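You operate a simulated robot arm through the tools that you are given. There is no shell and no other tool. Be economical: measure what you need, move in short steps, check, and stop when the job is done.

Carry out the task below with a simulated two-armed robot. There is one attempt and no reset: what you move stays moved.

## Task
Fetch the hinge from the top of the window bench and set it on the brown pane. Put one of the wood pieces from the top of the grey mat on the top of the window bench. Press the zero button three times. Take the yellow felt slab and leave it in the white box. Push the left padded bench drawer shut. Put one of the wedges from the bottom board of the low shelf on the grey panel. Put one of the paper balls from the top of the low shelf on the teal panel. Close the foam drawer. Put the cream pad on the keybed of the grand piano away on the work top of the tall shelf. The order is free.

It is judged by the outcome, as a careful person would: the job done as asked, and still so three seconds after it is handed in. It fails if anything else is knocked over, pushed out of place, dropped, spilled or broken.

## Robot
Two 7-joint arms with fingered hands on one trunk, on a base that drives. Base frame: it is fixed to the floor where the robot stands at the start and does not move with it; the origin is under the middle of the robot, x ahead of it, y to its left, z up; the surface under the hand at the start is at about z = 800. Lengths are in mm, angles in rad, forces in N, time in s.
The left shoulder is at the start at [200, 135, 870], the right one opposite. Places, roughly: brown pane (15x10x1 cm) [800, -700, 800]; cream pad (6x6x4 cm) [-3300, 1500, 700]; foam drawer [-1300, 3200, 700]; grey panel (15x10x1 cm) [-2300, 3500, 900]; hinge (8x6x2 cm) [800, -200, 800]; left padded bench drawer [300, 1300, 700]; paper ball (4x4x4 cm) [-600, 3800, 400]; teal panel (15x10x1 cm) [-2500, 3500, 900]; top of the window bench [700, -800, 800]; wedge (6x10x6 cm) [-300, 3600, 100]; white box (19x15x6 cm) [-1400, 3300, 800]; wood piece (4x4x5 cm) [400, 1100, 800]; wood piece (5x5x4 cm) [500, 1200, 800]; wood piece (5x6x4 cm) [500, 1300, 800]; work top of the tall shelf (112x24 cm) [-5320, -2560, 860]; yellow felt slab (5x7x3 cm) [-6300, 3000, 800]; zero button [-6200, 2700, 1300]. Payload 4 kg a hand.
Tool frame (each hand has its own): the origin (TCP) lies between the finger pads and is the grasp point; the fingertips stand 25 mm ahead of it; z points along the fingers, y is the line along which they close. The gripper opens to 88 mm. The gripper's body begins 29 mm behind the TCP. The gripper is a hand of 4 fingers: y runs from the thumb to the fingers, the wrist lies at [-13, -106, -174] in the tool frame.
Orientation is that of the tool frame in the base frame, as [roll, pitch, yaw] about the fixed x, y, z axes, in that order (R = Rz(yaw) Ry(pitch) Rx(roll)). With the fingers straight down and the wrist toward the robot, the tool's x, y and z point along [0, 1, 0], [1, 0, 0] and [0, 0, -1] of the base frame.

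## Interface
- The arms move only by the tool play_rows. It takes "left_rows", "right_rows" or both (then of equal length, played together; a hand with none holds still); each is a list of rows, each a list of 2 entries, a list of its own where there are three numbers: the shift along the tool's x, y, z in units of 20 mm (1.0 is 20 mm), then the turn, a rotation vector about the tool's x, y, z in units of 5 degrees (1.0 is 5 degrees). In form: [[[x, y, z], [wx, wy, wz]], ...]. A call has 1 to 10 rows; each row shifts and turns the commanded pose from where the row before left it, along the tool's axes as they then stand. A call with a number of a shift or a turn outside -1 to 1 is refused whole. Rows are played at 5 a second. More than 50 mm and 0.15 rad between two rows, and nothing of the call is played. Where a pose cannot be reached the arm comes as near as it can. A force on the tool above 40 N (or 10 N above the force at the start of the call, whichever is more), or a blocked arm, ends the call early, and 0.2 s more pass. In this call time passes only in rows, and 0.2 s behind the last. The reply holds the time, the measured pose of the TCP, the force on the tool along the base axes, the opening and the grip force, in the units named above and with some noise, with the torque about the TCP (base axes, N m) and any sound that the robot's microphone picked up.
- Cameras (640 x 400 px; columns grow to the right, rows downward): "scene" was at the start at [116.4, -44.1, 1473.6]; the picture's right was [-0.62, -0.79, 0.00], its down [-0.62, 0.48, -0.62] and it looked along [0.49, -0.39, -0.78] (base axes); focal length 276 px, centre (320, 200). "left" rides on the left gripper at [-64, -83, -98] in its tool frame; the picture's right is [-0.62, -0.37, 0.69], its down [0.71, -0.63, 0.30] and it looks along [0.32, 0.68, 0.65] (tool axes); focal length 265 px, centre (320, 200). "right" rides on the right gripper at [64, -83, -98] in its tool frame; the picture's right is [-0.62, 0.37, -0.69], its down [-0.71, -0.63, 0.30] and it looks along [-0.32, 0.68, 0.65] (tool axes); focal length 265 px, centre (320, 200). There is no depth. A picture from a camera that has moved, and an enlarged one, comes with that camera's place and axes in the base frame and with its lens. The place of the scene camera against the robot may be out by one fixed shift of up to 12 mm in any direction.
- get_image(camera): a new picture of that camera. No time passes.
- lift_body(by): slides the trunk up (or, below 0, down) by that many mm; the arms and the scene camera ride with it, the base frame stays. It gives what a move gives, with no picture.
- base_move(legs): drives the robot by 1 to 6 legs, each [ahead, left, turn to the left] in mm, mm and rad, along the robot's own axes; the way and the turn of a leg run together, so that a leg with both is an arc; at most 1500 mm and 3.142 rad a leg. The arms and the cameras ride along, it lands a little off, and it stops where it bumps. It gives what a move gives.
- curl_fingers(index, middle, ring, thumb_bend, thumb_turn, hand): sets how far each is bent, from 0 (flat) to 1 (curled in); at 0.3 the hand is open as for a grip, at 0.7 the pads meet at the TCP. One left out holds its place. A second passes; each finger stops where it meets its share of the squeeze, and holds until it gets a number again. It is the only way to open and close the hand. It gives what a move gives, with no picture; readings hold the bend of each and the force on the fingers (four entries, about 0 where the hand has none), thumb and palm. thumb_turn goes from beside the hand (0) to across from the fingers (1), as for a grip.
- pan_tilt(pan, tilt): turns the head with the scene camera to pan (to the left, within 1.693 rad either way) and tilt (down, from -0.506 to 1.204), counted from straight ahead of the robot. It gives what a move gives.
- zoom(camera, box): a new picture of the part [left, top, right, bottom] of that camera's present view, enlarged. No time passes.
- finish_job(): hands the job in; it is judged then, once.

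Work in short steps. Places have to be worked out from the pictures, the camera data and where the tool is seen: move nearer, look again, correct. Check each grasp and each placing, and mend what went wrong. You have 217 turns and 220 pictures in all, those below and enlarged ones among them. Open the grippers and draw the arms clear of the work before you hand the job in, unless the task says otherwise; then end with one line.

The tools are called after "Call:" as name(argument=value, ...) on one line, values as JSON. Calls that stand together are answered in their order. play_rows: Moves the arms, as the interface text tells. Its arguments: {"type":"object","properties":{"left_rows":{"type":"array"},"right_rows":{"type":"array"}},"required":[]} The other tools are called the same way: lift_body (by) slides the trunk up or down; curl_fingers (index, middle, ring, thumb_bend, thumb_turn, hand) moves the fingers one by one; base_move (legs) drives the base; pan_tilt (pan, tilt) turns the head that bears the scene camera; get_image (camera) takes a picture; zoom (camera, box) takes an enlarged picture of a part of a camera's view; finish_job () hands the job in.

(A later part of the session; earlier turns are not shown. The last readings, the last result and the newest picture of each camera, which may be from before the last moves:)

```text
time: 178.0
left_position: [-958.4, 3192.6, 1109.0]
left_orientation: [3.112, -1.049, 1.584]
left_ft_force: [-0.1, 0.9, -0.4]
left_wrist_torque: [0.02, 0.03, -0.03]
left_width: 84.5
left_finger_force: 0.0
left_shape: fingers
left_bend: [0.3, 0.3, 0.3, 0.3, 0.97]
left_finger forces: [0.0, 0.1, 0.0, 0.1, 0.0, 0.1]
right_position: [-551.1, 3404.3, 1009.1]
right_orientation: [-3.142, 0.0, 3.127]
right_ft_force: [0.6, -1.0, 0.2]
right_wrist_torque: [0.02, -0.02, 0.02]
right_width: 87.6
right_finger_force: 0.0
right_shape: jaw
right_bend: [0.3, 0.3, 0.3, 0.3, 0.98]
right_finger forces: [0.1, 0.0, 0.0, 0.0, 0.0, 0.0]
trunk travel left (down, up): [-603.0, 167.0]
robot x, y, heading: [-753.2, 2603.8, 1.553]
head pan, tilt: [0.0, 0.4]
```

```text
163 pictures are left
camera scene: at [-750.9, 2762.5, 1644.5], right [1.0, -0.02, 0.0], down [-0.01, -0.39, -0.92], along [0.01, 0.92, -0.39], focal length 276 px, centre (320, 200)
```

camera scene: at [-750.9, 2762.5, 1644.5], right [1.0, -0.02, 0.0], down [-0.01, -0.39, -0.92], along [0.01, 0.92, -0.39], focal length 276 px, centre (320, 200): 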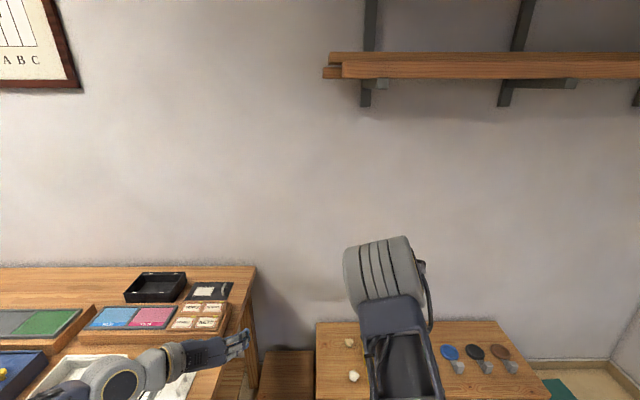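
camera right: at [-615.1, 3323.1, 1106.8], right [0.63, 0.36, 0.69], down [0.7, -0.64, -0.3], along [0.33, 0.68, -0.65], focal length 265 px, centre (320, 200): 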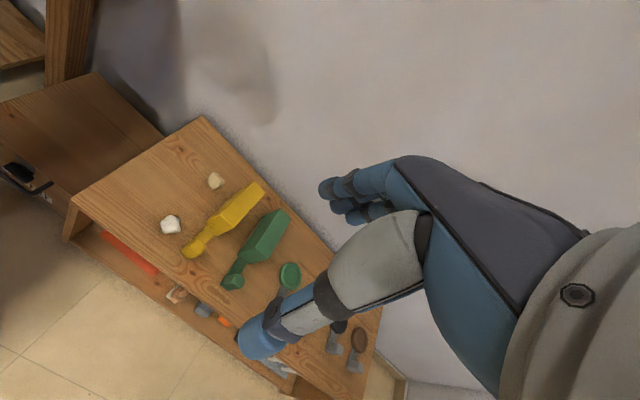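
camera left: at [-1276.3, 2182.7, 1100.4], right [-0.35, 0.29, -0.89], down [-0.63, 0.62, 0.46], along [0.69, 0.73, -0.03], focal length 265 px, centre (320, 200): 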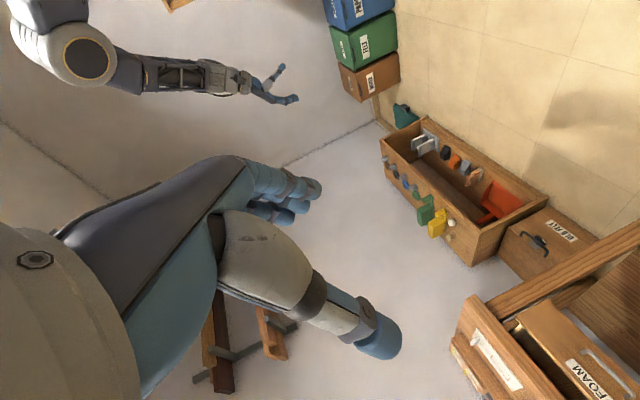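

The front ball is at about [-592, 3592, 420]. I drive right 100 and ahead, and bring the right hand left to stand over it.

Call:
base_move(legs=[[185, -100, 0.018]])

Call:
play_rows(right_rows=[[[1, 0, 0], [0, 0, 0]], [[1, 0, 0], [0, 0, 0]], [[1, 0, 0], [0, 0, 0]], [[1, 0, 0], [0, 0, 0]], [[1, 0, 0], [0, 0, 0]], [[1, 0, 0], [0, 0, 0]]])

Call:
lift_body(by=-400)

Call:
get_image(camera="right")

Call:
get_image(camera="left")

```text
time: 179.7
left_position: [-870.1, 3371.0, 1109.6]
left_orientation: [3.114, -1.048, 1.605]
left_ft_force: [-0.4, -0.1, 0.1]
left_wrist_torque: [-0.03, 0.0, -0.02]
left_width: 84.5
left_finger_force: 0.1
left_shape: fingers
left_bend: [0.3, 0.3, 0.3, 0.3, 0.97]
left_finger forces: [0.0, 0.0, 0.0, 0.0, 0.0, 0.0]
right_position: [-467.5, 3589.7, 1009.6]
right_orientation: [3.141, 0.0, -3.134]
right_ft_force: [-1.2, 0.2, -0.2]
right_wrist_torque: [0.0, -0.01, -0.02]
right_width: 87.5
right_finger_force: 0.1
right_shape: jaw
right_bend: [0.3, 0.3, 0.3, 0.3, 0.98]
right_finger forces: [0.1, 0.0, 0.0, 0.0, 0.1, 0.0]
trunk travel left (down, up): [-603.0, 167.0]
robot x, y, heading: [-646.6, 2790.6, 1.577]
head pan, tilt: [0.0, 0.4]
```

```text
time: 181.1
left_position: [-871.0, 3370.2, 1109.2]
left_orientation: [3.111, -1.048, 1.607]
left_ft_force: [0.2, -0.6, -0.1]
left_wrist_torque: [0.0, 0.01, 0.01]
left_width: 84.2
left_finger_force: 0.2
left_shape: fingers
left_bend: [0.3, 0.3, 0.3, 0.3, 0.97]
left_finger forces: [0.0, 0.0, 0.0, 0.0, 0.0, 0.0]
right_position: [-588.2, 3590.4, 1007.9]
right_orientation: [3.141, -0.001, -3.134]
right_ft_force: [0.1, 0.4, -0.3]
right_wrist_torque: [-0.01, 0.02, 0.02]
right_width: 87.4
right_finger_force: 0.1
right_shape: jaw
right_bend: [0.3, 0.3, 0.3, 0.3, 0.98]
right_finger forces: [0.0, 0.0, 0.1, 0.0, 0.0, 0.1]
trunk travel left (down, up): [-603.0, 167.0]
robot x, y, heading: [-652.3, 2789.8, 1.58]
head pan, tilt: [0.0, 0.4]
```

```text
time: 184.9
left_position: [-869.8, 3369.9, 713.1]
left_orientation: [3.12, -1.056, 1.599]
left_ft_force: [0.2, -1.0, 0.4]
left_wrist_torque: [0.01, 0.03, 0.01]
left_width: 84.6
left_finger_force: 0.1
left_shape: fingers
left_bend: [0.3, 0.3, 0.3, 0.3, 0.97]
left_finger forces: [0.1, 0.0, 0.0, 0.1, 0.0, 0.1]
right_position: [-587.1, 3590.2, 610.9]
right_orientation: [-3.14, -0.002, -3.134]
right_ft_force: [-0.2, -0.5, -0.7]
right_wrist_torque: [0.01, -0.02, 0.03]
right_width: 87.6
right_finger_force: 0.0
right_shape: jaw
right_bend: [0.3, 0.3, 0.3, 0.3, 0.98]
right_finger forces: [0.0, 0.1, 0.0, 0.0, 0.1, 0.0]
trunk travel left (down, up): [-203.0, 567.0]
robot x, y, heading: [-652.5, 2786.8, 1.583]
head pan, tilt: [0.0, 0.4]
```

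```text
162 pictures are left
camera right: at [-651.2, 3507.8, 707.8], right [0.62, 0.37, 0.69], down [0.72, -0.62, -0.31], along [0.32, 0.69, -0.65], focal length 265 px, centre (320, 200)
```

right: 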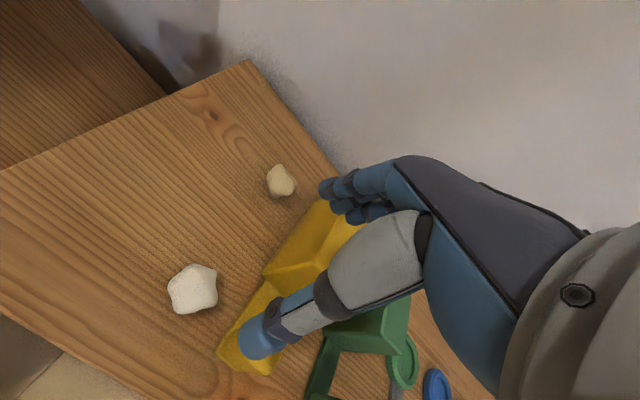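

```text
161 pictures are left
camera left: at [-952.1, 3252.5, 705.2], right [-0.36, 0.29, -0.89], down [-0.64, 0.61, 0.46], along [0.68, 0.74, -0.03], focal length 265 px, centre (320, 200)
```

left: 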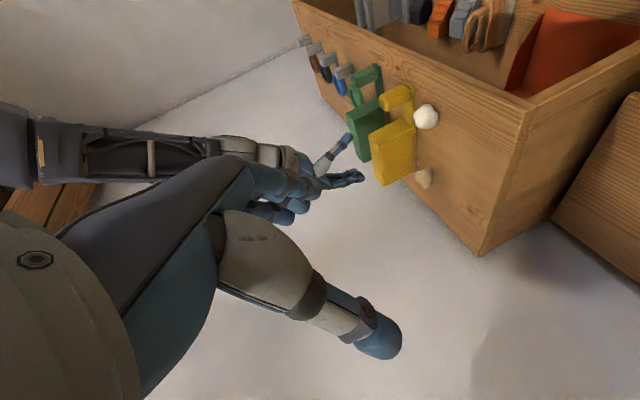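

Two views put the ball at about [-593, 3573, ~465], with a yellow brush handle starting 28 mm to its right. I centre the hand slightly left of it and descend partway.

Call:
play_rows(right_rows=[[[0.55, -0.85, 0], [0, 0, 0]], [[0, 0, 1], [0, 0, 0]], [[0, 0, 1], [0, 0, 0]], [[0, 0, 1], [0, 0, 0]], [[0, 0, 1], [0, 0, 0]]])

Call:
get_image(camera="right")

```text
time: 186.1
left_position: [-869.0, 3369.8, 713.3]
left_orientation: [3.119, -1.055, 1.6]
left_ft_force: [-0.1, -0.9, 0.2]
left_wrist_torque: [-0.03, 0.0, -0.07]
left_width: 84.5
left_finger_force: 0.2
left_shape: fingers
left_bend: [0.3, 0.3, 0.3, 0.3, 0.97]
left_finger forces: [0.0, 0.1, 0.0, 0.0, 0.0, 0.0]
right_position: [-597.0, 3574.2, 530.9]
right_orientation: [3.141, -0.001, -3.132]
right_ft_force: [-0.1, -0.3, -0.1]
right_wrist_torque: [-0.01, 0.0, 0.02]
right_width: 88.0
right_finger_force: 0.1
right_shape: jaw
right_bend: [0.3, 0.3, 0.3, 0.3, 0.98]
right_finger forces: [0.1, 0.1, 0.0, 0.0, 0.0, 0.1]
trunk travel left (down, up): [-203.0, 567.0]
robot x, y, heading: [-648.1, 2789.9, 1.58]
head pan, tilt: [0.0, 0.4]
```

```text
160 pictures are left
camera right: at [-661.1, 3491.9, 629.0], right [0.62, 0.37, 0.69], down [0.72, -0.62, -0.3], along [0.32, 0.69, -0.65], focal length 265 px, centre (320, 200)
```

right: 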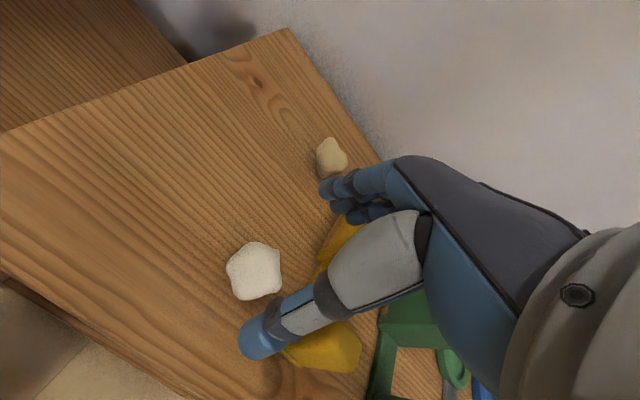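

The ball is at [-591, 3576, 456] and the hand is right over it. I descend to z≈463 and close.

Call:
play_rows(right_rows=[[[-0.15, 0, 1], [0, 0, 0]], [[0, 0, 1], [0, 0, 0]], [[0, 0, 1], [0, 0, 0]], [[0, 0, 0.35], [0, 0, 0]]])

Call:
get_image(camera="right")

```text
time: 187.1
left_position: [-869.2, 3370.0, 714.3]
left_orientation: [3.114, -1.056, 1.604]
left_ft_force: [-0.3, 0.0, -0.6]
left_wrist_torque: [0.0, 0.0, -0.01]
left_width: 84.4
left_finger_force: 0.1
left_shape: fingers
left_bend: [0.3, 0.3, 0.3, 0.3, 0.97]
left_finger forces: [0.0, 0.0, 0.1, 0.0, 0.0, 0.0]
right_position: [-595.6, 3573.6, 461.8]
right_orientation: [3.141, -0.001, -3.133]
right_ft_force: [0.0, -0.1, 0.7]
right_wrist_torque: [0.01, 0.02, 0.02]
right_width: 87.6
right_finger_force: 0.1
right_shape: jaw
right_bend: [0.3, 0.3, 0.3, 0.3, 0.98]
right_finger forces: [0.0, 0.1, 0.0, 0.0, 0.1, 0.0]
trunk travel left (down, up): [-203.0, 567.0]
robot x, y, heading: [-646.9, 2791.7, 1.575]
head pan, tilt: [0.0, 0.4]
```

```text
159 pictures are left
camera right: at [-658.6, 3490.8, 559.6], right [0.62, 0.37, 0.69], down [0.72, -0.62, -0.31], along [0.32, 0.69, -0.65], focal length 265 px, centre (320, 200)
```

right: 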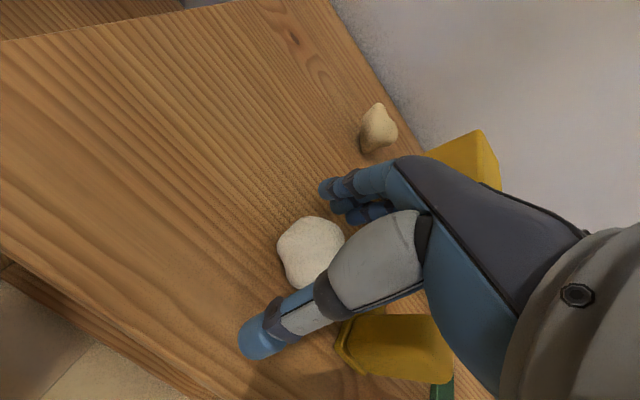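

The ball sits at the TCP in the view. I close the right hand and lift.

Call:
curl_fingers(hand="right", index=0.6, middle=0.6, ring=0.6, thumb_bend=0.6)

Call:
play_rows(right_rows=[[[0, 0, -0.5], [0, 0, 0]], [[0, 0, -1], [0, 0, 0]], [[0, 0, -1], [0, 0, 0]], [[0, 0, -1], [0, 0, 0]], [[0, 0, -1], [0, 0, 0]], [[0, 0, -1], [0, 0, 0]], [[0, 0, -1], [0, 0, 0]]])

Call:
get_image(camera="right")

```text
time: 188.1
left_position: [-868.7, 3369.4, 712.9]
left_orientation: [3.118, -1.056, 1.6]
left_ft_force: [-0.3, -0.6, -0.2]
left_wrist_torque: [0.01, -0.03, -0.03]
left_width: 84.5
left_finger_force: 0.2
left_shape: fingers
left_bend: [0.3, 0.3, 0.3, 0.3, 0.97]
left_finger forces: [0.0, 0.1, 0.0, 0.0, 0.1, 0.0]
right_position: [-595.2, 3573.7, 460.7]
right_orientation: [-3.141, -0.003, -3.132]
right_ft_force: [-0.8, 0.4, 0.7]
right_wrist_torque: [0.02, -0.03, 0.0]
right_width: 32.0
right_finger_force: 5.6
right_shape: fingers
right_bend: [0.56, 0.57, 0.58, 0.54, 0.96]
right_finger forces: [2.4, 2.0, 1.3, 0.0, 5.7, 0.0]
trunk travel left (down, up): [-203.0, 567.0]
robot x, y, heading: [-647.8, 2793.7, 1.58]
head pan, tilt: [0.0, 0.4]
```

```text
time: 189.7
left_position: [-869.5, 3369.1, 712.5]
left_orientation: [3.12, -1.055, 1.599]
left_ft_force: [0.5, -0.2, 0.9]
left_wrist_torque: [-0.02, 0.02, 0.01]
left_width: 84.6
left_finger_force: 0.1
left_shape: fingers
left_bend: [0.3, 0.3, 0.3, 0.3, 0.97]
left_finger forces: [0.0, 0.0, 0.0, 0.1, 0.1, 0.0]
right_position: [-594.8, 3572.5, 590.8]
right_orientation: [-3.14, -0.002, -3.134]
right_ft_force: [0.3, -0.4, 0.1]
right_wrist_torque: [-0.01, 0.0, 0.03]
right_width: 32.3
right_finger_force: 5.4
right_shape: fingers
right_bend: [0.56, 0.57, 0.58, 0.54, 0.96]
right_finger forces: [2.4, 2.1, 1.2, 0.1, 5.6, 0.0]
trunk travel left (down, up): [-203.0, 567.0]
robot x, y, heading: [-646.2, 2792.4, 1.579]
head pan, tilt: [0.0, 0.4]
```

```text
158 pictures are left
camera right: at [-657.2, 3490.2, 688.3], right [0.62, 0.37, 0.69], down [0.72, -0.62, -0.31], along [0.32, 0.69, -0.65], focal length 265 px, centre (320, 200)
```

right: 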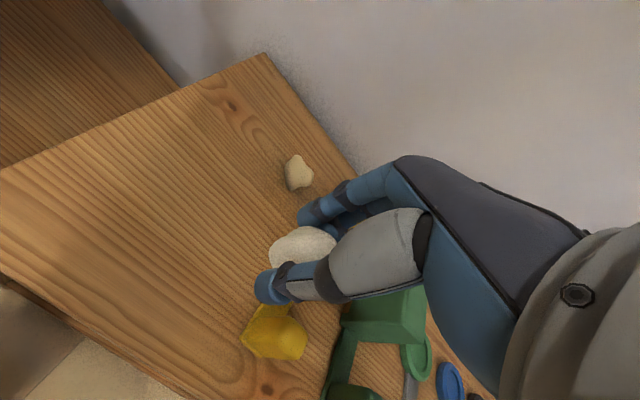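

The ball is held. I back off from the shelf, then extend the left hand forward and down while raising and retracting the right, ready for the wedge.

Call:
base_move(legs=[[-450, 0, 0]])

Call:
play_rows(left_rows=[[[-0.616, 0, 0.933], [0, 0, 0]], [[-0.616, 0, 0.933], [0, 0, 0]], [[-0.616, 0, 0.933], [0, 0, 0]], [[-0.616, 0, 0.933], [0, 0, 0]], [[-0.616, 0, 0.933], [0, 0, 0]], [[-0.616, 0, 0.933], [0, 0, 0]], [[-0.616, 0, 0.933], [0, 0, 0]], [[-0.616, 0, 0.933], [0, 0, 0]], [[-0.616, 0, 0.933], [0, 0, 0]], [[-0.616, 0, 0.933], [0, 0, 0]]], right_rows=[[[0, -1, -1], [0, 0, 0]], [[0, -1, -1], [0, 0, 0]], [[0, -1, -1], [0, 0, 0]], [[0, -1, -1], [0, 0, 0]], [[0, -1, -1], [0, 0, 0]], [[0, -1, -1], [0, 0, 0]], [[0, -1, -1], [0, 0, 0]], [[0, -1, -1], [0, 0, 0]], [[0, -1, -1], [0, 0, 0]], [[0, -1, -1], [0, 0, 0]]])

Call:
play_rows(left_rows=[[[-0.616, 0, 0.933], [0, 0, 0]], [[-0.616, 0, 0.933], [0, 0, 0]], [[-0.616, 0, 0.933], [0, 0, 0]], [[-0.616, 0, 0.933], [0, 0, 0]], [[-0.616, 0, 0.933], [0, 0, 0]], [[-0.616, 0, 0.933], [0, 0, 0]], [[-0.616, 0, 0.933], [0, 0, 0]]], right_rows=[[[-0.5, 0, -1], [0, 0, 0]], [[-0.5, 0, -1], [0, 0, 0]], [[-0.5, 0, -1], [0, 0, 0]], [[-0.5, 0, -1], [0, 0, 0]], [[-0.5, 0, -1], [0, 0, 0]], [[-0.5, 0, -1], [0, 0, 0]], [[-0.5, 0, -1], [0, 0, 0]]])

Call:
base_move(legs=[[0, -570, 0]])

Call:
get_image(camera="scene")

Call:
get_image(camera="left")

```text
time: 190.3
left_position: [-868.0, 3369.7, 712.3]
left_orientation: [3.127, -1.058, 1.589]
left_ft_force: [-0.4, -1.2, 0.8]
left_wrist_torque: [-0.04, -0.01, 0.03]
left_width: 84.6
left_finger_force: 0.0
left_shape: fingers
left_bend: [0.3, 0.3, 0.3, 0.3, 0.97]
left_finger forces: [0.1, 0.0, 0.1, 0.0, 0.0, 0.1]
right_position: [-594.5, 3573.1, 590.3]
right_orientation: [3.141, 0.0, -3.133]
right_ft_force: [-0.2, -0.2, -0.1]
right_wrist_torque: [-0.02, 0.0, 0.0]
right_width: 32.0
right_finger_force: 5.5
right_shape: fingers
right_bend: [0.56, 0.57, 0.58, 0.54, 0.96]
right_finger forces: [2.4, 1.9, 1.2, 0.0, 5.7, 0.1]
trunk travel left (down, up): [-203.0, 567.0]
robot x, y, heading: [-649.1, 2790.3, 1.59]
head pan, tilt: [0.0, 0.4]
stopped in leg 1: the robot was blocked; the commanded pose is now the measured one
```

```text
time: 191.3
left_position: [-855.9, 3378.3, 725.7]
left_orientation: [-2.987, -1.234, 1.394]
left_ft_force: [0.1, 0.4, -0.4]
left_wrist_torque: [-0.02, 0.01, -0.03]
left_width: 84.5
left_finger_force: 0.0
left_shape: fingers
left_bend: [0.3, 0.3, 0.3, 0.3, 0.97]
left_finger forces: [0.0, 0.0, 0.0, 0.0, 0.0, 0.1]
right_position: [-614.3, 3475.7, 659.7]
right_orientation: [3.137, -0.001, -3.099]
right_ft_force: [0.5, 0.1, -0.2]
right_wrist_torque: [0.01, 0.01, 0.01]
right_width: 31.9
right_finger_force: 5.5
right_shape: fingers
right_bend: [0.56, 0.58, 0.58, 0.54, 0.96]
right_finger forces: [2.5, 1.9, 1.3, 0.1, 5.6, 0.0]
trunk travel left (down, up): [-203.0, 567.0]
robot x, y, heading: [-647.4, 2765.3, 1.611]
head pan, tilt: [0.0, 0.4]
stopped in row 4 (left hand): the arm was blocked; the commanded pose is now the measured one
```

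```text
time: 192.1
left_position: [-850.4, 3381.5, 747.2]
left_orientation: [-2.696, -1.384, 1.089]
left_ft_force: [-0.7, 0.2, 0.4]
left_wrist_torque: [-0.01, -0.03, 0.0]
left_width: 84.4
left_finger_force: 0.1
left_shape: fingers
left_bend: [0.3, 0.3, 0.3, 0.3, 0.98]
left_finger forces: [0.1, 0.0, 0.1, 0.1, 0.0, 0.1]
right_position: [-605.8, 3445.2, 719.9]
right_orientation: [3.139, -0.003, -3.058]
right_ft_force: [-0.2, 0.8, -0.3]
right_wrist_torque: [0.01, 0.0, -0.01]
right_width: 32.0
right_finger_force: 5.8
right_shape: fingers
right_bend: [0.56, 0.58, 0.58, 0.54, 0.96]
right_finger forces: [2.5, 2.0, 1.0, 0.0, 5.5, 0.1]
trunk travel left (down, up): [-203.0, 567.0]
robot x, y, heading: [-638.5, 2727.8, 1.653]
head pan, tilt: [0.0, 0.4]
stopped in row 4 (left hand): the arm was blocked; the commanded pose is now the measured one
```

```text
time: 192.8
left_position: [-849.4, 3380.7, 747.3]
left_orientation: [-2.69, -1.383, 1.079]
left_ft_force: [-0.3, 0.5, -0.1]
left_wrist_torque: [0.02, 0.03, -0.02]
left_width: 84.3
left_finger_force: 0.0
left_shape: fingers
left_bend: [0.3, 0.3, 0.3, 0.3, 0.98]
left_finger forces: [0.1, 0.0, 0.0, 0.1, 0.0, 0.1]
right_position: [-605.1, 3444.5, 718.0]
right_orientation: [-3.139, 0.0, -3.058]
right_ft_force: [-0.2, -0.8, -0.3]
right_wrist_torque: [-0.01, -0.01, 0.02]
right_width: 32.3
right_finger_force: 5.9
right_shape: fingers
right_bend: [0.56, 0.58, 0.58, 0.54, 0.96]
right_finger forces: [2.5, 1.9, 1.1, 0.0, 5.5, 0.1]
trunk travel left (down, up): [-203.0, 567.0]
robot x, y, heading: [-638.7, 2729.0, 1.648]
head pan, tilt: [0.0, 0.4]
stopped in leg 1: the robot was blocked; the commanded pose is now the measured one
```

```text
157 pictures are left
camera scene: at [-652.1, 2883.4, 1243.4], right [1.0, 0.08, 0.0], down [0.03, -0.39, -0.92], along [-0.08, 0.92, -0.39], focal length 276 px, centre (320, 200)
```

scene: 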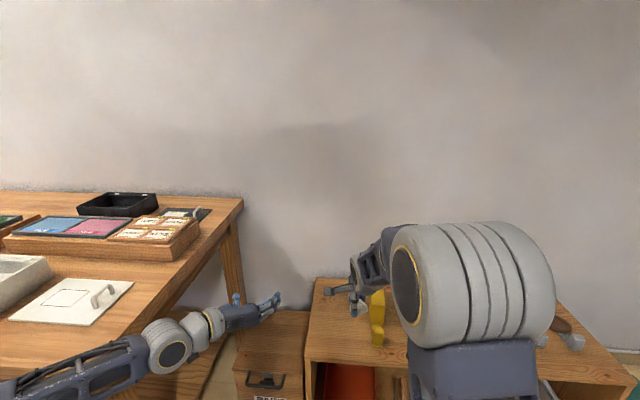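

```text
156 pictures are left
camera left: at [-941.7, 3277.9, 707.7], right [-0.4, 0.6, -0.7], down [-0.55, 0.45, 0.7], along [0.73, 0.67, 0.15], focal length 265 px, centre (320, 200)
```

left: 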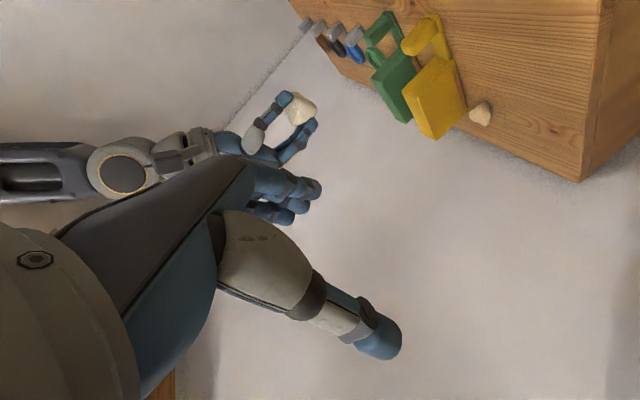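

The left arm is blocked, perhaps its elbow against the foam bench or drawer. I look down-left.

Call:
pan_tilt(pan=0.8, tilt=0.75)

Call:
get_image(camera="scene")

```text
time: 193.9
left_position: [-849.0, 3381.2, 747.2]
left_orientation: [-2.706, -1.383, 1.095]
left_ft_force: [-0.6, -0.6, -0.4]
left_wrist_torque: [0.01, 0.02, -0.01]
left_width: 84.5
left_finger_force: 0.1
left_shape: fingers
left_bend: [0.3, 0.3, 0.3, 0.3, 0.98]
left_finger forces: [0.1, 0.0, 0.0, 0.0, 0.1, 0.0]
right_position: [-605.5, 3445.0, 719.4]
right_orientation: [-3.14, -0.001, -3.059]
right_ft_force: [0.8, -0.5, 0.5]
right_wrist_torque: [0.02, -0.04, -0.01]
right_width: 32.2
right_finger_force: 4.8
right_shape: fingers
right_bend: [0.56, 0.58, 0.58, 0.54, 0.96]
right_finger forces: [2.5, 1.9, 1.1, 0.0, 5.6, 0.0]
trunk travel left (down, up): [-203.0, 567.0]
robot x, y, heading: [-638.8, 2729.5, 1.651]
head pan, tilt: [0.799, 0.75]
```

```text
155 pictures are left
camera scene: at [-708.3, 2843.9, 1213.6], right [0.64, 0.77, 0.0], down [0.53, -0.43, -0.73], along [-0.56, 0.47, -0.68], focal length 276 px, centre (320, 200)
```

scene: 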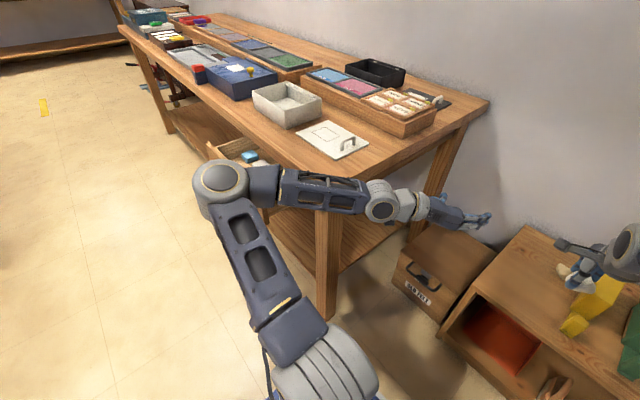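

The elbow seems to have come down into the open FOAM drawer when I lowered the trunk. I zoom in to verify before lifting it out.

Call:
zoom(camera="scene", box=[150, 100, 350, 260])

```text
2.50 times, centred on (250, 180) of scene
camera zoom: at [-708.3, 2843.9, 1213.6], right [0.64, 0.77, 0.0], down [0.53, -0.43, -0.73], along [-0.56, 0.47, -0.68], focal length 689 px, centre (495, 250)
```

zoom: 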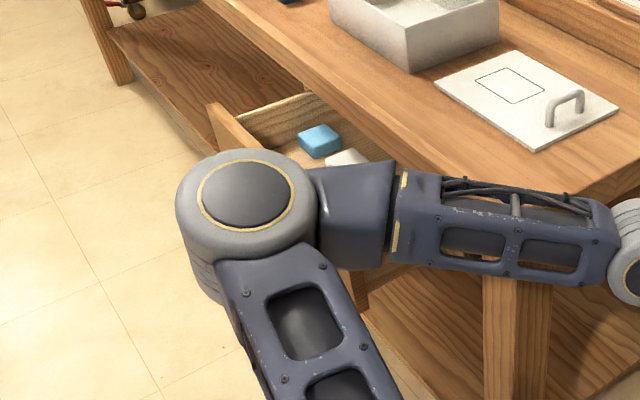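

The forearm and elbow sit down over the drawer. I raise the trunk to free them.

Call:
lift_body(by=220)

Call:
get_image(camera="scene")

```text
time: 196.3
left_position: [-850.2, 3380.8, 965.9]
left_orientation: [-2.712, -1.383, 1.102]
left_ft_force: [-0.3, 0.2, 1.2]
left_wrist_torque: [0.01, 0.0, -0.04]
left_width: 84.4
left_finger_force: 0.1
left_shape: fingers
left_bend: [0.3, 0.3, 0.3, 0.3, 0.98]
left_finger forces: [0.1, 0.0, 0.1, 0.0, 0.0, 0.1]
right_position: [-605.5, 3445.8, 939.3]
right_orientation: [-3.139, 0.0, -3.06]
right_ft_force: [0.2, -0.4, 0.6]
right_wrist_torque: [0.03, -0.01, 0.03]
right_width: 31.9
right_finger_force: 5.9
right_shape: fingers
right_bend: [0.56, 0.58, 0.58, 0.54, 0.96]
right_finger forces: [2.5, 1.8, 1.1, 0.0, 5.5, 0.0]
trunk travel left (down, up): [-423.0, 347.0]
robot x, y, heading: [-634.3, 2728.3, 1.647]
head pan, tilt: [0.799, 0.75]
```

```text
153 pictures are left
camera scene: at [-709.2, 2844.9, 1433.4], right [0.64, 0.77, 0.0], down [0.53, -0.43, -0.73], along [-0.56, 0.47, -0.68], focal length 276 px, centre (320, 200)
```

scene: 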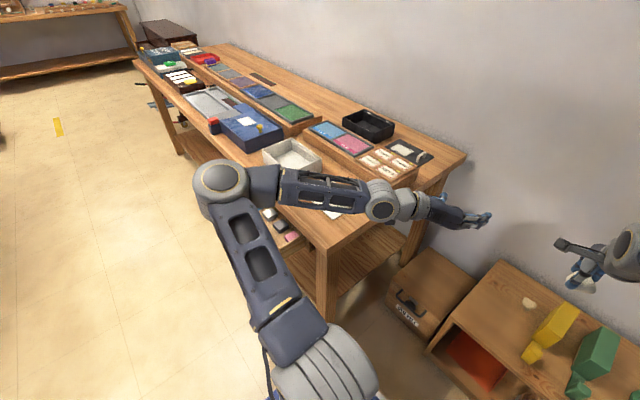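

Freed; the drawer looks unchanged. I back away from both benches, then set the left hand's tilt and move it forward-down in open floor.

Call:
base_move(legs=[[-650, 0, -0.075], [0, -560, 0]])

Call:
play_rows(left_rows=[[[-0.8, 0, 0], [0, -1, 0]], [[-0.8, 0, 0], [0, -1, 0]], [[-0.9, 0, 0.2], [0, -1, 0]], [[-0.9, 0, 0.4], [0, -1, 0]], [[-0.866, 0, 0.5], [0, 0, 0]], [[-0.866, 0, 0.5], [0, 0, 0]], [[-0.866, 0, 0.5], [0, 0, 0]], [[-0.866, 0, 0.5], [0, 0, 0]], [[-0.866, 0, 0.5], [0, 0, 0]], [[-0.866, 0, 0.5], [0, 0, 0]]], right_rows=[[[-0.5, -0.5, -1], [0, 0, 0]], [[-0.5, -0.5, -1], [0, 0, 0]], [[-0.5, -0.5, -1], [0, 0, 0]], [[-0.5, -0.5, -1], [0, 0, 0]], [[-0.5, -0.5, -1], [0, 0, 0]], [[-0.5, -0.5, -1], [0, 0, 0]], [[-0.5, -0.5, -1], [0, 0, 0]], [[-0.5, -0.5, 0], [0, 0, 0]], [[-0.5, 0, 0], [0, 0, 0]], [[-0.5, 0, 0], [0, 0, 0]]])

Call:
pan_tilt(pan=0.1, tilt=0.6)

Call:
get_image(camera="scene")

```text
time: 202.7
left_position: [-222.1, 2731.5, 966.7]
left_orientation: [-2.715, -1.384, 1.025]
left_ft_force: [0.2, -0.6, 0.9]
left_wrist_torque: [-0.01, 0.01, 0.03]
left_width: 84.5
left_finger_force: 0.1
left_shape: fingers
left_bend: [0.3, 0.3, 0.3, 0.3, 0.98]
left_finger forces: [0.0, 0.0, 0.0, 0.0, 0.0, 0.0]
right_position: [26.9, 2775.7, 939.1]
right_orientation: [-3.141, -0.001, -3.137]
right_ft_force: [1.3, 0.0, -0.1]
right_wrist_torque: [-0.01, -0.01, -0.01]
right_width: 31.9
right_finger_force: 5.2
right_shape: fingers
right_bend: [0.56, 0.58, 0.58, 0.54, 0.96]
right_finger forces: [2.4, 1.9, 1.2, 0.1, 5.4, 0.0]
trunk travel left (down, up): [-423.0, 347.0]
robot x, y, heading: [-59.1, 2063.0, 1.579]
head pan, tilt: [0.799, 0.75]
```

```text
time: 204.9
left_position: [-236.1, 2723.7, 778.1]
left_orientation: [-2.984, -1.045, 1.31]
left_ft_force: [-0.7, 0.9, 0.0]
left_wrist_torque: [-0.01, 0.02, -0.01]
left_width: 84.6
left_finger_force: 0.1
left_shape: fingers
left_bend: [0.3, 0.3, 0.3, 0.3, 0.98]
left_finger forces: [0.0, 0.0, 0.0, 0.1, 0.1, 0.0]
right_position: [125.5, 2694.3, 1079.1]
right_orientation: [-3.141, 0.001, -3.139]
right_ft_force: [-0.1, -0.7, 0.9]
right_wrist_torque: [0.01, -0.01, -0.02]
right_width: 32.2
right_finger_force: 5.4
right_shape: fingers
right_bend: [0.56, 0.58, 0.58, 0.54, 0.96]
right_finger forces: [2.5, 1.7, 1.1, 0.0, 5.3, 0.0]
trunk travel left (down, up): [-423.0, 347.0]
robot x, y, heading: [-58.5, 2063.1, 1.57]
head pan, tilt: [0.799, 0.75]
```

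```text
time: 206.0
left_position: [-236.9, 2724.5, 779.8]
left_orientation: [-2.986, -1.045, 1.311]
left_ft_force: [0.1, 0.1, 0.3]
left_wrist_torque: [-0.02, 0.0, 0.01]
left_width: 84.6
left_finger_force: 0.1
left_shape: fingers
left_bend: [0.3, 0.3, 0.3, 0.3, 0.98]
left_finger forces: [0.0, 0.0, 0.0, 0.0, 0.1, 0.0]
right_position: [126.3, 2694.4, 1078.0]
right_orientation: [-3.139, -0.001, -3.14]
right_ft_force: [0.4, -0.3, 0.2]
right_wrist_torque: [0.02, -0.02, -0.01]
right_width: 31.7
right_finger_force: 5.3
right_shape: fingers
right_bend: [0.56, 0.58, 0.58, 0.54, 0.96]
right_finger forces: [2.5, 1.8, 1.1, 0.1, 5.4, 0.1]
trunk travel left (down, up): [-423.0, 347.0]
robot x, y, heading: [-59.4, 2064.6, 1.579]
head pan, tilt: [0.099, 0.6]
```

```text
152 pictures are left
camera scene: at [-73.0, 2215.0, 1446.3], right [0.99, 0.1, 0.0], down [0.06, -0.56, -0.82], along [-0.09, 0.82, -0.57], focal length 276 px, centre (320, 200)
```

scene: 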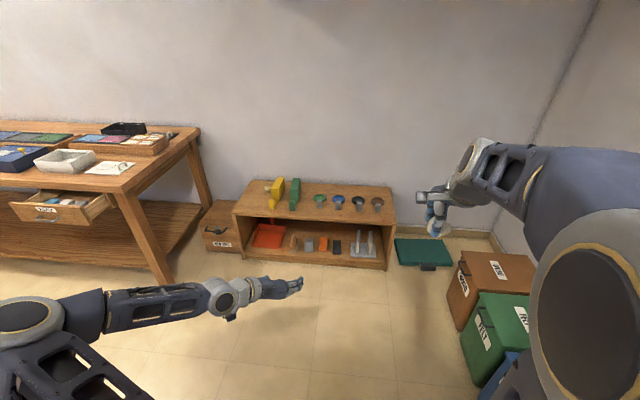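

The left hand is now tilted 30° down and pointing forward. I zoom on the shelf's bottom board for the wedges' exact layout, and lower the trunk here in free space.

Call:
zoom(camera="scene", box=[225, 170, 405, 280])

Call:
lift_body(by=-415)

Call:
play_rows(left_rows=[[[-0.866, 0, 0.5], [0, 0, 0]], [[-0.866, 0, 0.5], [0, 0, 0]], [[-0.866, 0, 0.5], [0, 0, 0]], [[-0.866, 0, 0.5], [0, 0, 0]], [[-0.866, 0, 0.5], [0, 0, 0]], [[-0.866, 0, 0.5], [0, 0, 0]], [[-0.866, 0, 0.5], [0, 0, 0]], [[-0.866, 0, 0.5], [0, 0, 0]], [[-0.5, 0, 0.5], [0, 0, 0]], [[-0.5, 0, 0.5], [0, 0, 0]]], right_rows=[[[0, 0, -1], [0, 0, 0]], [[0, 0, -1], [0, 0, 0]], [[0, 0, -1], [0, 0, 0]], [[0, 0, -1], [0, 0, 0]], [[0, 0, -1], [0, 0, 0]], [[0, 0, 0], [0, 0, 0]], [[0, 0, 0], [0, 0, 0]], [[0, 0, 0], [0, 0, 0]], [[0, 0, 0], [0, 0, 0]], [[0, 0, 0], [0, 0, 0]]])

Call:
get_image(camera="scene")

```text
3.56 times, centred on (315, 225) of scene
camera zoom: at [-73.0, 2215.0, 1446.3], right [0.99, 0.1, 0.0], down [0.06, -0.56, -0.82], along [-0.09, 0.82, -0.57], focal length 980 px, centre (338, 111)
```

zoom: 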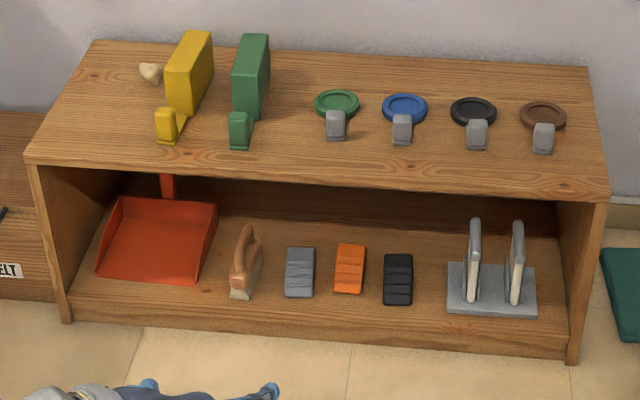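

```text
refused: -415 is not a number from -400 to 400
```

```text
time: 208.2
left_position: [-250.9, 2732.8, 590.3]
left_orientation: [-2.985, -1.046, 1.312]
left_ft_force: [-0.1, -0.2, -1.1]
left_wrist_torque: [0.02, -0.02, 0.01]
left_width: 84.4
left_finger_force: 0.1
left_shape: fingers
left_bend: [0.3, 0.3, 0.3, 0.3, 0.98]
left_finger forces: [0.1, 0.0, 0.0, 0.0, 0.1, 0.0]
right_position: [128.1, 2696.0, 1179.4]
right_orientation: [-3.14, 0.001, -3.138]
right_ft_force: [-0.2, 0.2, -0.3]
right_wrist_torque: [0.0, -0.02, -0.02]
right_width: 31.9
right_finger_force: 5.3
right_shape: fingers
right_bend: [0.56, 0.58, 0.58, 0.54, 0.96]
right_finger forces: [2.4, 1.8, 1.1, 0.0, 5.3, 0.1]
trunk travel left (down, up): [-423.0, 347.0]
robot x, y, heading: [-59.6, 2064.3, 1.573]
head pan, tilt: [0.099, 0.6]
```

```text
150 pictures are left
camera scene: at [-73.0, 2215.0, 1446.3], right [0.99, 0.1, 0.0], down [0.06, -0.56, -0.83], along [-0.09, 0.82, -0.56], focal length 276 px, centre (320, 200)
```

scene: 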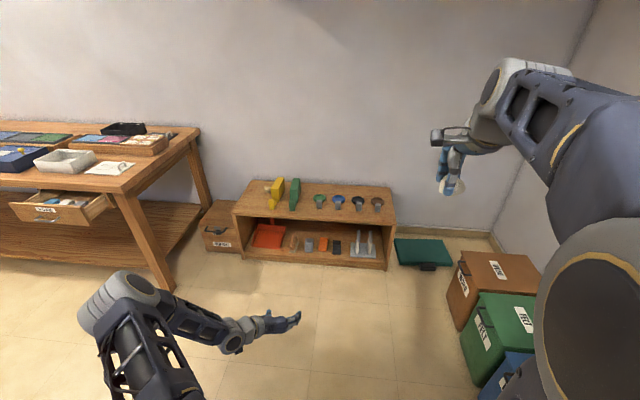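

Grey wedge: x≈-298, y 3547–3640, board z≈88. To keep the elbow clear of the shelf, I extend the left hand further forward, square it up, then lower the trunk.

Call:
play_rows(left_rows=[[[0.5, 0, 0.866], [0.4, 0, -0.74]], [[0.5, 0, 0.866], [0.4, 0, -0.74]], [[0.5, 0, 0.866], [0, 0, 0]], [[0.5, 0, 0.866], [0, 0, 0]], [[0.5, 0, 0.866], [0, 0, 0]], [[0.5, 0, 0.866], [0, 0, 0]], [[0.5, 0, 0.866], [0, 0, 0]], [[0.5, 0, 0.866], [0, 0, 0]], [[0.5, 0, 0.866], [0, 0, 0]], [[0.5, 0, 0.866], [0, 0, 0]]])

Call:
lift_body(by=-400)

Call:
play_rows(left_rows=[[[0.5, 0, 0.866], [0, 0, 0]], [[0.5, 0, 0.866], [0, 0, 0]], [[0.5, 0, 0.866], [0, 0, 0]], [[0.5, 0, 0.866], [0, 0, 0]]])

Call:
pan_tilt(pan=0.5, tilt=0.7)

Call:
get_image(camera="scene")

```text
time: 210.4
left_position: [-247.6, 2933.1, 593.0]
left_orientation: [3.141, -1.054, 1.573]
left_ft_force: [0.1, 0.0, 0.2]
left_wrist_torque: [0.01, -0.01, 0.01]
left_width: 84.7
left_finger_force: 0.1
left_shape: fingers
left_bend: [0.3, 0.3, 0.3, 0.3, 0.98]
left_finger forces: [0.1, 0.1, 0.0, 0.0, 0.1, 0.0]
right_position: [127.2, 2694.8, 1179.6]
right_orientation: [-3.14, -0.002, -3.137]
right_ft_force: [0.6, 0.1, -0.1]
right_wrist_torque: [-0.02, 0.01, 0.0]
right_width: 32.0
right_finger_force: 5.0
right_shape: fingers
right_bend: [0.56, 0.58, 0.58, 0.54, 0.96]
right_finger forces: [2.4, 1.8, 1.0, 0.1, 5.3, 0.0]
trunk travel left (down, up): [-423.0, 347.0]
robot x, y, heading: [-58.9, 2066.4, 1.578]
head pan, tilt: [0.099, 0.6]
```

```text
time: 214.2
left_position: [-248.1, 2932.7, 192.0]
left_orientation: [-3.141, -1.057, 1.573]
left_ft_force: [-0.6, -0.1, -0.2]
left_wrist_torque: [-0.04, 0.04, -0.01]
left_width: 84.5
left_finger_force: 0.1
left_shape: fingers
left_bend: [0.3, 0.3, 0.3, 0.3, 0.98]
left_finger forces: [0.0, 0.1, 0.0, 0.0, 0.0, 0.0]
right_position: [125.9, 2696.4, 779.9]
right_orientation: [-3.139, -0.001, -3.139]
right_ft_force: [0.5, 0.4, -0.2]
right_wrist_torque: [-0.01, 0.01, -0.04]
right_width: 31.9
right_finger_force: 5.3
right_shape: fingers
right_bend: [0.56, 0.58, 0.58, 0.54, 0.96]
right_finger forces: [2.4, 1.8, 1.0, 0.0, 5.3, 0.0]
trunk travel left (down, up): [-23.0, 747.0]
robot x, y, heading: [-62.7, 2063.4, 1.572]
head pan, tilt: [0.099, 0.6]
```

```text
time: 215.2
left_position: [-248.0, 3012.6, 192.5]
left_orientation: [3.141, -1.054, 1.569]
left_ft_force: [-0.3, -0.1, 0.4]
left_wrist_torque: [-0.03, -0.03, 0.0]
left_width: 84.7
left_finger_force: 0.0
left_shape: fingers
left_bend: [0.3, 0.3, 0.3, 0.3, 0.98]
left_finger forces: [0.0, 0.0, 0.1, 0.1, 0.1, 0.0]
right_position: [128.5, 2695.7, 779.7]
right_orientation: [-3.14, -0.002, -3.138]
right_ft_force: [0.8, -0.7, 0.1]
right_wrist_torque: [-0.01, -0.04, -0.06]
right_width: 32.3
right_finger_force: 5.0
right_shape: fingers
right_bend: [0.56, 0.58, 0.58, 0.54, 0.96]
right_finger forces: [2.5, 1.8, 0.9, 0.0, 5.3, 0.0]
trunk travel left (down, up): [-23.0, 747.0]
robot x, y, heading: [-60.9, 2064.7, 1.572]
head pan, tilt: [0.099, 0.6]
```

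```text
time: 216.1
left_position: [-247.8, 3011.4, 192.9]
left_orientation: [3.141, -1.053, 1.572]
left_ft_force: [0.3, -0.1, 0.8]
left_wrist_torque: [0.02, 0.0, -0.01]
left_width: 84.6
left_finger_force: 0.1
left_shape: fingers
left_bend: [0.3, 0.3, 0.3, 0.3, 0.98]
left_finger forces: [0.0, 0.0, 0.0, 0.0, 0.1, 0.1]
right_position: [128.1, 2695.6, 778.6]
right_orientation: [-3.14, 0.001, -3.139]
right_ft_force: [1.1, 0.7, 0.1]
right_wrist_torque: [-0.01, 0.0, -0.01]
right_width: 32.3
right_finger_force: 5.0
right_shape: fingers
right_bend: [0.56, 0.58, 0.58, 0.54, 0.96]
right_finger forces: [2.4, 1.7, 1.0, 0.0, 5.3, 0.0]
trunk travel left (down, up): [-23.0, 747.0]
robot x, y, heading: [-62.4, 2067.3, 1.576]
head pan, tilt: [0.499, 0.7]
```

```text
149 pictures are left
camera scene: at [-104.7, 2201.6, 1037.7], right [0.88, 0.48, 0.0], down [0.31, -0.56, -0.77], along [-0.37, 0.67, -0.64], focal length 276 px, centre (320, 200)
```

scene: 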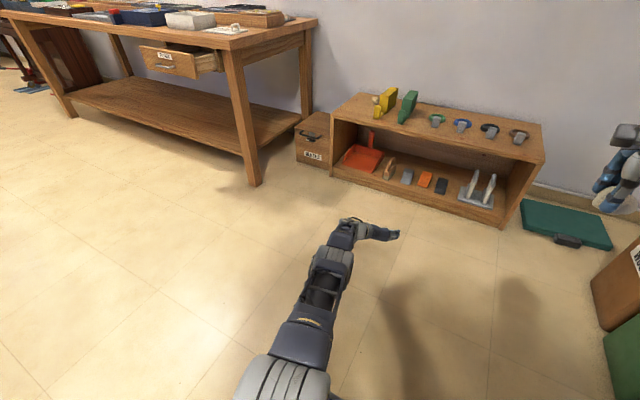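

The arm is well extended and low. I lower to z≈135 and drive to in front of the grey wedge.

Call:
play_rows(left_rows=[[[-0.866, 0, 0.5], [0, 0, 0]], [[-0.866, 0, 0.5], [0, 0, 0]], [[-0.7, 0, 0.4], [0, 0, 0]]])

Call:
base_move(legs=[[430, 48, 0]])

Call:
get_image(camera="left")

Call:
get_image(camera="scene")

```text
time: 216.9
left_position: [-241.8, 2995.6, 155.9]
left_orientation: [-3.141, -1.054, 1.57]
left_ft_force: [-0.1, 0.4, -0.3]
left_wrist_torque: [0.02, -0.01, -0.03]
left_width: 84.4
left_finger_force: 0.1
left_shape: fingers
left_bend: [0.3, 0.3, 0.3, 0.3, 0.98]
left_finger forces: [0.1, 0.0, 0.1, 0.0, 0.0, 0.0]
left hand out of reach, approached as far as the arm can: row 1, 2, 3
right_position: [127.5, 2695.2, 780.1]
right_orientation: [-3.14, -0.002, -3.138]
right_ft_force: [0.3, 0.2, -0.9]
right_wrist_torque: [0.0, -0.02, -0.01]
right_width: 32.0
right_finger_force: 4.9
right_shape: fingers
right_bend: [0.56, 0.58, 0.58, 0.54, 0.96]
right_finger forces: [2.5, 1.8, 1.1, 0.0, 5.3, 0.0]
trunk travel left (down, up): [-23.0, 747.0]
robot x, y, heading: [-61.2, 2063.9, 1.575]
head pan, tilt: [0.499, 0.7]
```

```text
time: 219.5
left_position: [-282.8, 3415.2, 154.8]
left_orientation: [3.142, -1.053, 1.563]
left_ft_force: [-0.7, -1.1, -0.3]
left_wrist_torque: [0.02, 0.0, -0.05]
left_width: 84.7
left_finger_force: 0.1
left_shape: fingers
left_bend: [0.3, 0.3, 0.3, 0.3, 0.98]
left_finger forces: [0.0, 0.0, 0.0, 0.1, 0.0, 0.1]
right_position: [84.5, 3112.0, 780.5]
right_orientation: [-3.14, 0.001, 3.137]
right_ft_force: [0.1, -0.7, 0.4]
right_wrist_torque: [0.03, 0.01, -0.01]
right_width: 32.2
right_finger_force: 5.2
right_shape: fingers
right_bend: [0.56, 0.58, 0.58, 0.54, 0.96]
right_finger forces: [2.3, 1.8, 1.0, 0.0, 5.3, 0.1]
trunk travel left (down, up): [-23.0, 747.0]
robot x, y, heading: [-109.1, 2478.8, 1.568]
head pan, tilt: [0.499, 0.7]
```

```text
148 pictures are left
camera left: at [-367.6, 3298.0, 148.1], right [-0.37, 0.3, -0.88], down [-0.63, 0.62, 0.47], along [0.69, 0.72, -0.04], focal length 265 px, centre (320, 200)
```

left: 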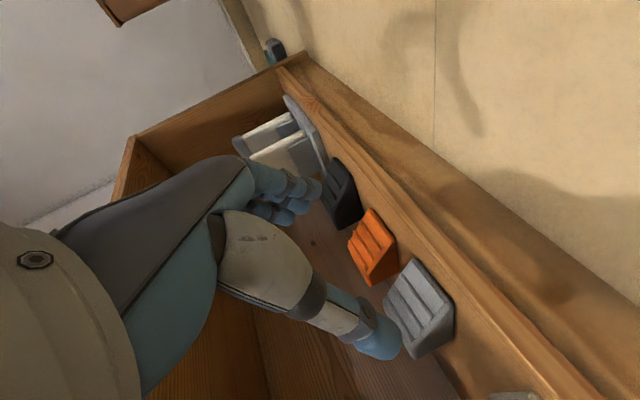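

```text
147 pictures are left
camera scene: at [-152.1, 2618.6, 1037.7], right [0.88, 0.47, 0.0], down [0.31, -0.57, -0.76], along [-0.36, 0.67, -0.64], focal length 276 px, centre (320, 200)
```

scene: 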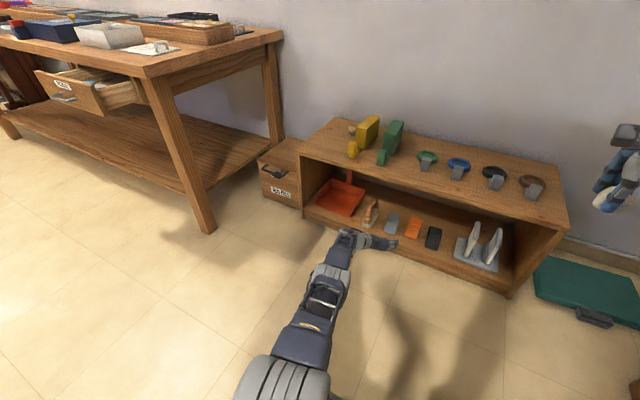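

The grey wedge is just ahead. I retract the arm 60 mm to regain reach, lower to ~132, and drive nearer.

Call:
play_rows(left_rows=[[[-0.5, 0, -0.866], [0, 0, 0]], [[-0.5, 0, -0.866], [0, 0, 0]], [[-0.5, 0, -0.866], [0, 0, 0]], [[-0.5, 0, -0.866], [0, 0, 0]], [[-0.6, 0, 0.34], [0, 0, 0]], [[-0.4, 0, 0.23], [0, 0, 0]]])

Call:
base_move(legs=[[150, 14, 0.004]])

Call:
get_image(camera="left")

Call:
zoom(camera="scene", box=[310, 160, 510, 290])

```text
time: 220.9
left_position: [-277.3, 3407.8, 142.4]
left_orientation: [-3.14, -1.054, 1.563]
left_ft_force: [-0.5, -0.9, -0.7]
left_wrist_torque: [0.01, -0.01, 0.01]
left_width: 84.8
left_finger_force: 0.0
left_shape: fingers
left_bend: [0.3, 0.3, 0.3, 0.3, 0.98]
left_finger forces: [0.1, 0.0, 0.0, 0.0, 0.0, 0.0]
left hand out of reach, approached as far as the arm can: row 1, 2, 3, 4, 5, 6
right_position: [83.8, 3110.6, 780.7]
right_orientation: [-3.14, 0.0, 3.137]
right_ft_force: [0.5, -1.2, 0.5]
right_wrist_torque: [0.0, 0.0, 0.02]
right_width: 31.9
right_finger_force: 5.1
right_shape: fingers
right_bend: [0.56, 0.58, 0.58, 0.54, 0.96]
right_finger forces: [2.4, 1.8, 1.0, 0.1, 5.4, 0.1]
trunk travel left (down, up): [-23.0, 747.0]
robot x, y, heading: [-107.7, 2477.8, 1.566]
head pan, tilt: [0.499, 0.7]
```

```text
time: 222.2
left_position: [-297.0, 3557.2, 142.6]
left_orientation: [-3.138, -1.054, 1.566]
left_ft_force: [-0.4, 0.2, -0.1]
left_wrist_torque: [-0.01, -0.02, 0.01]
left_width: 84.4
left_finger_force: 0.0
left_shape: fingers
left_bend: [0.3, 0.3, 0.3, 0.3, 0.98]
left_finger forces: [0.0, 0.0, 0.1, 0.0, 0.1, 0.0]
right_position: [65.4, 3261.9, 780.1]
right_orientation: [-3.141, -0.001, -3.14]
right_ft_force: [0.4, 0.0, -0.5]
right_wrist_torque: [0.01, 0.02, 0.03]
right_width: 31.9
right_finger_force: 5.3
right_shape: fingers
right_bend: [0.56, 0.58, 0.58, 0.54, 0.96]
right_finger forces: [2.4, 1.8, 1.1, 0.0, 5.3, 0.0]
trunk travel left (down, up): [-23.0, 747.0]
robot x, y, heading: [-120.8, 2631.7, 1.57]
head pan, tilt: [0.499, 0.7]
```

```text
146 pictures are left
camera left: at [-380.2, 3440.1, 135.1], right [-0.37, 0.3, -0.88], down [-0.63, 0.62, 0.47], along [0.68, 0.73, -0.04], focal length 265 px, centre (320, 200)
```

left: 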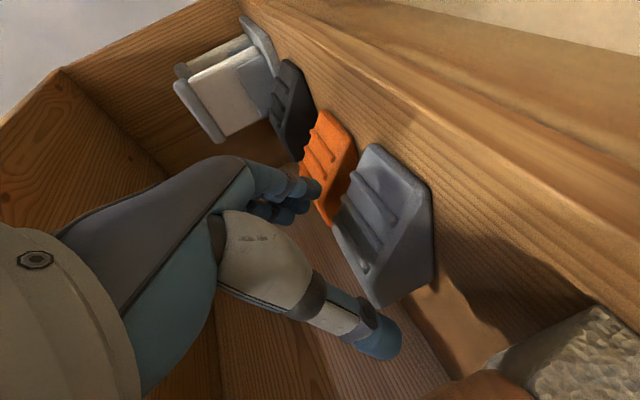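

```text
3.08 times, centred on (410, 225) of scene
camera zoom: at [-166.7, 2767.9, 1037.7], right [0.88, 0.48, 0.0], down [0.31, -0.56, -0.76], along [-0.37, 0.67, -0.64], focal length 848 px, centre (43, 123)
```

zoom: 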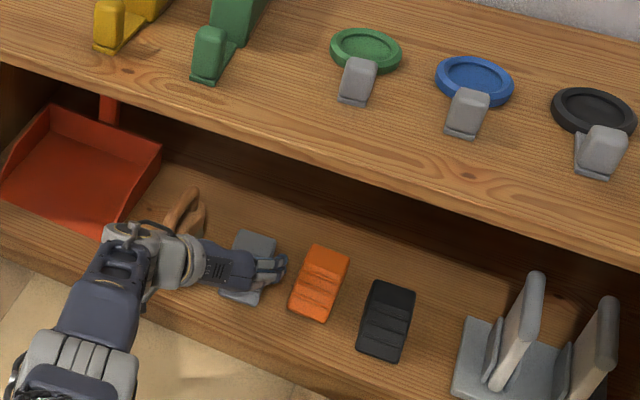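

The wedge is about 42 mm tall at its back, so I want the lowest finger folded away to get the thumb low enough. I test which finger is lowest by curling the ring finger.

Call:
curl_fingers(hand="left", ring=0.9)

Call:
get_image(camera="left")

```text
time: 223.2
left_position: [-296.7, 3556.8, 142.8]
left_orientation: [3.141, -1.054, 1.57]
left_ft_force: [0.5, -0.5, -0.6]
left_wrist_torque: [0.01, 0.0, 0.01]
left_width: 84.4
left_finger_force: 0.1
left_shape: fingers
left_bend: [0.3, 0.3, 0.9, 0.3, 0.98]
left_finger forces: [0.0, 0.0, 0.1, 0.0, 0.0, 0.1]
right_position: [65.0, 3261.8, 779.4]
right_orientation: [-3.14, 0.002, -3.14]
right_ft_force: [-0.3, 0.3, -0.2]
right_wrist_torque: [-0.01, 0.02, 0.01]
right_width: 32.1
right_finger_force: 5.0
right_shape: fingers
right_bend: [0.56, 0.58, 0.58, 0.54, 0.96]
right_finger forces: [2.3, 1.8, 0.9, 0.1, 5.3, 0.0]
trunk travel left (down, up): [-23.0, 747.0]
robot x, y, heading: [-121.4, 2632.4, 1.573]
head pan, tilt: [0.499, 0.7]
```

```text
144 pictures are left
camera left: at [-380.2, 3440.1, 135.1], right [-0.37, 0.3, -0.88], down [-0.63, 0.62, 0.47], along [0.68, 0.73, -0.04], focal length 265 px, centre (320, 200)
```

left: 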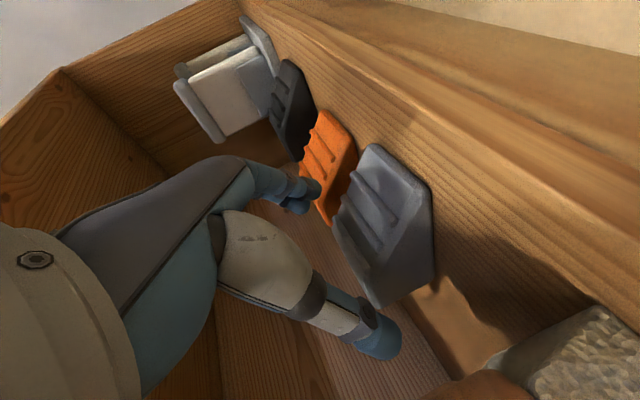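

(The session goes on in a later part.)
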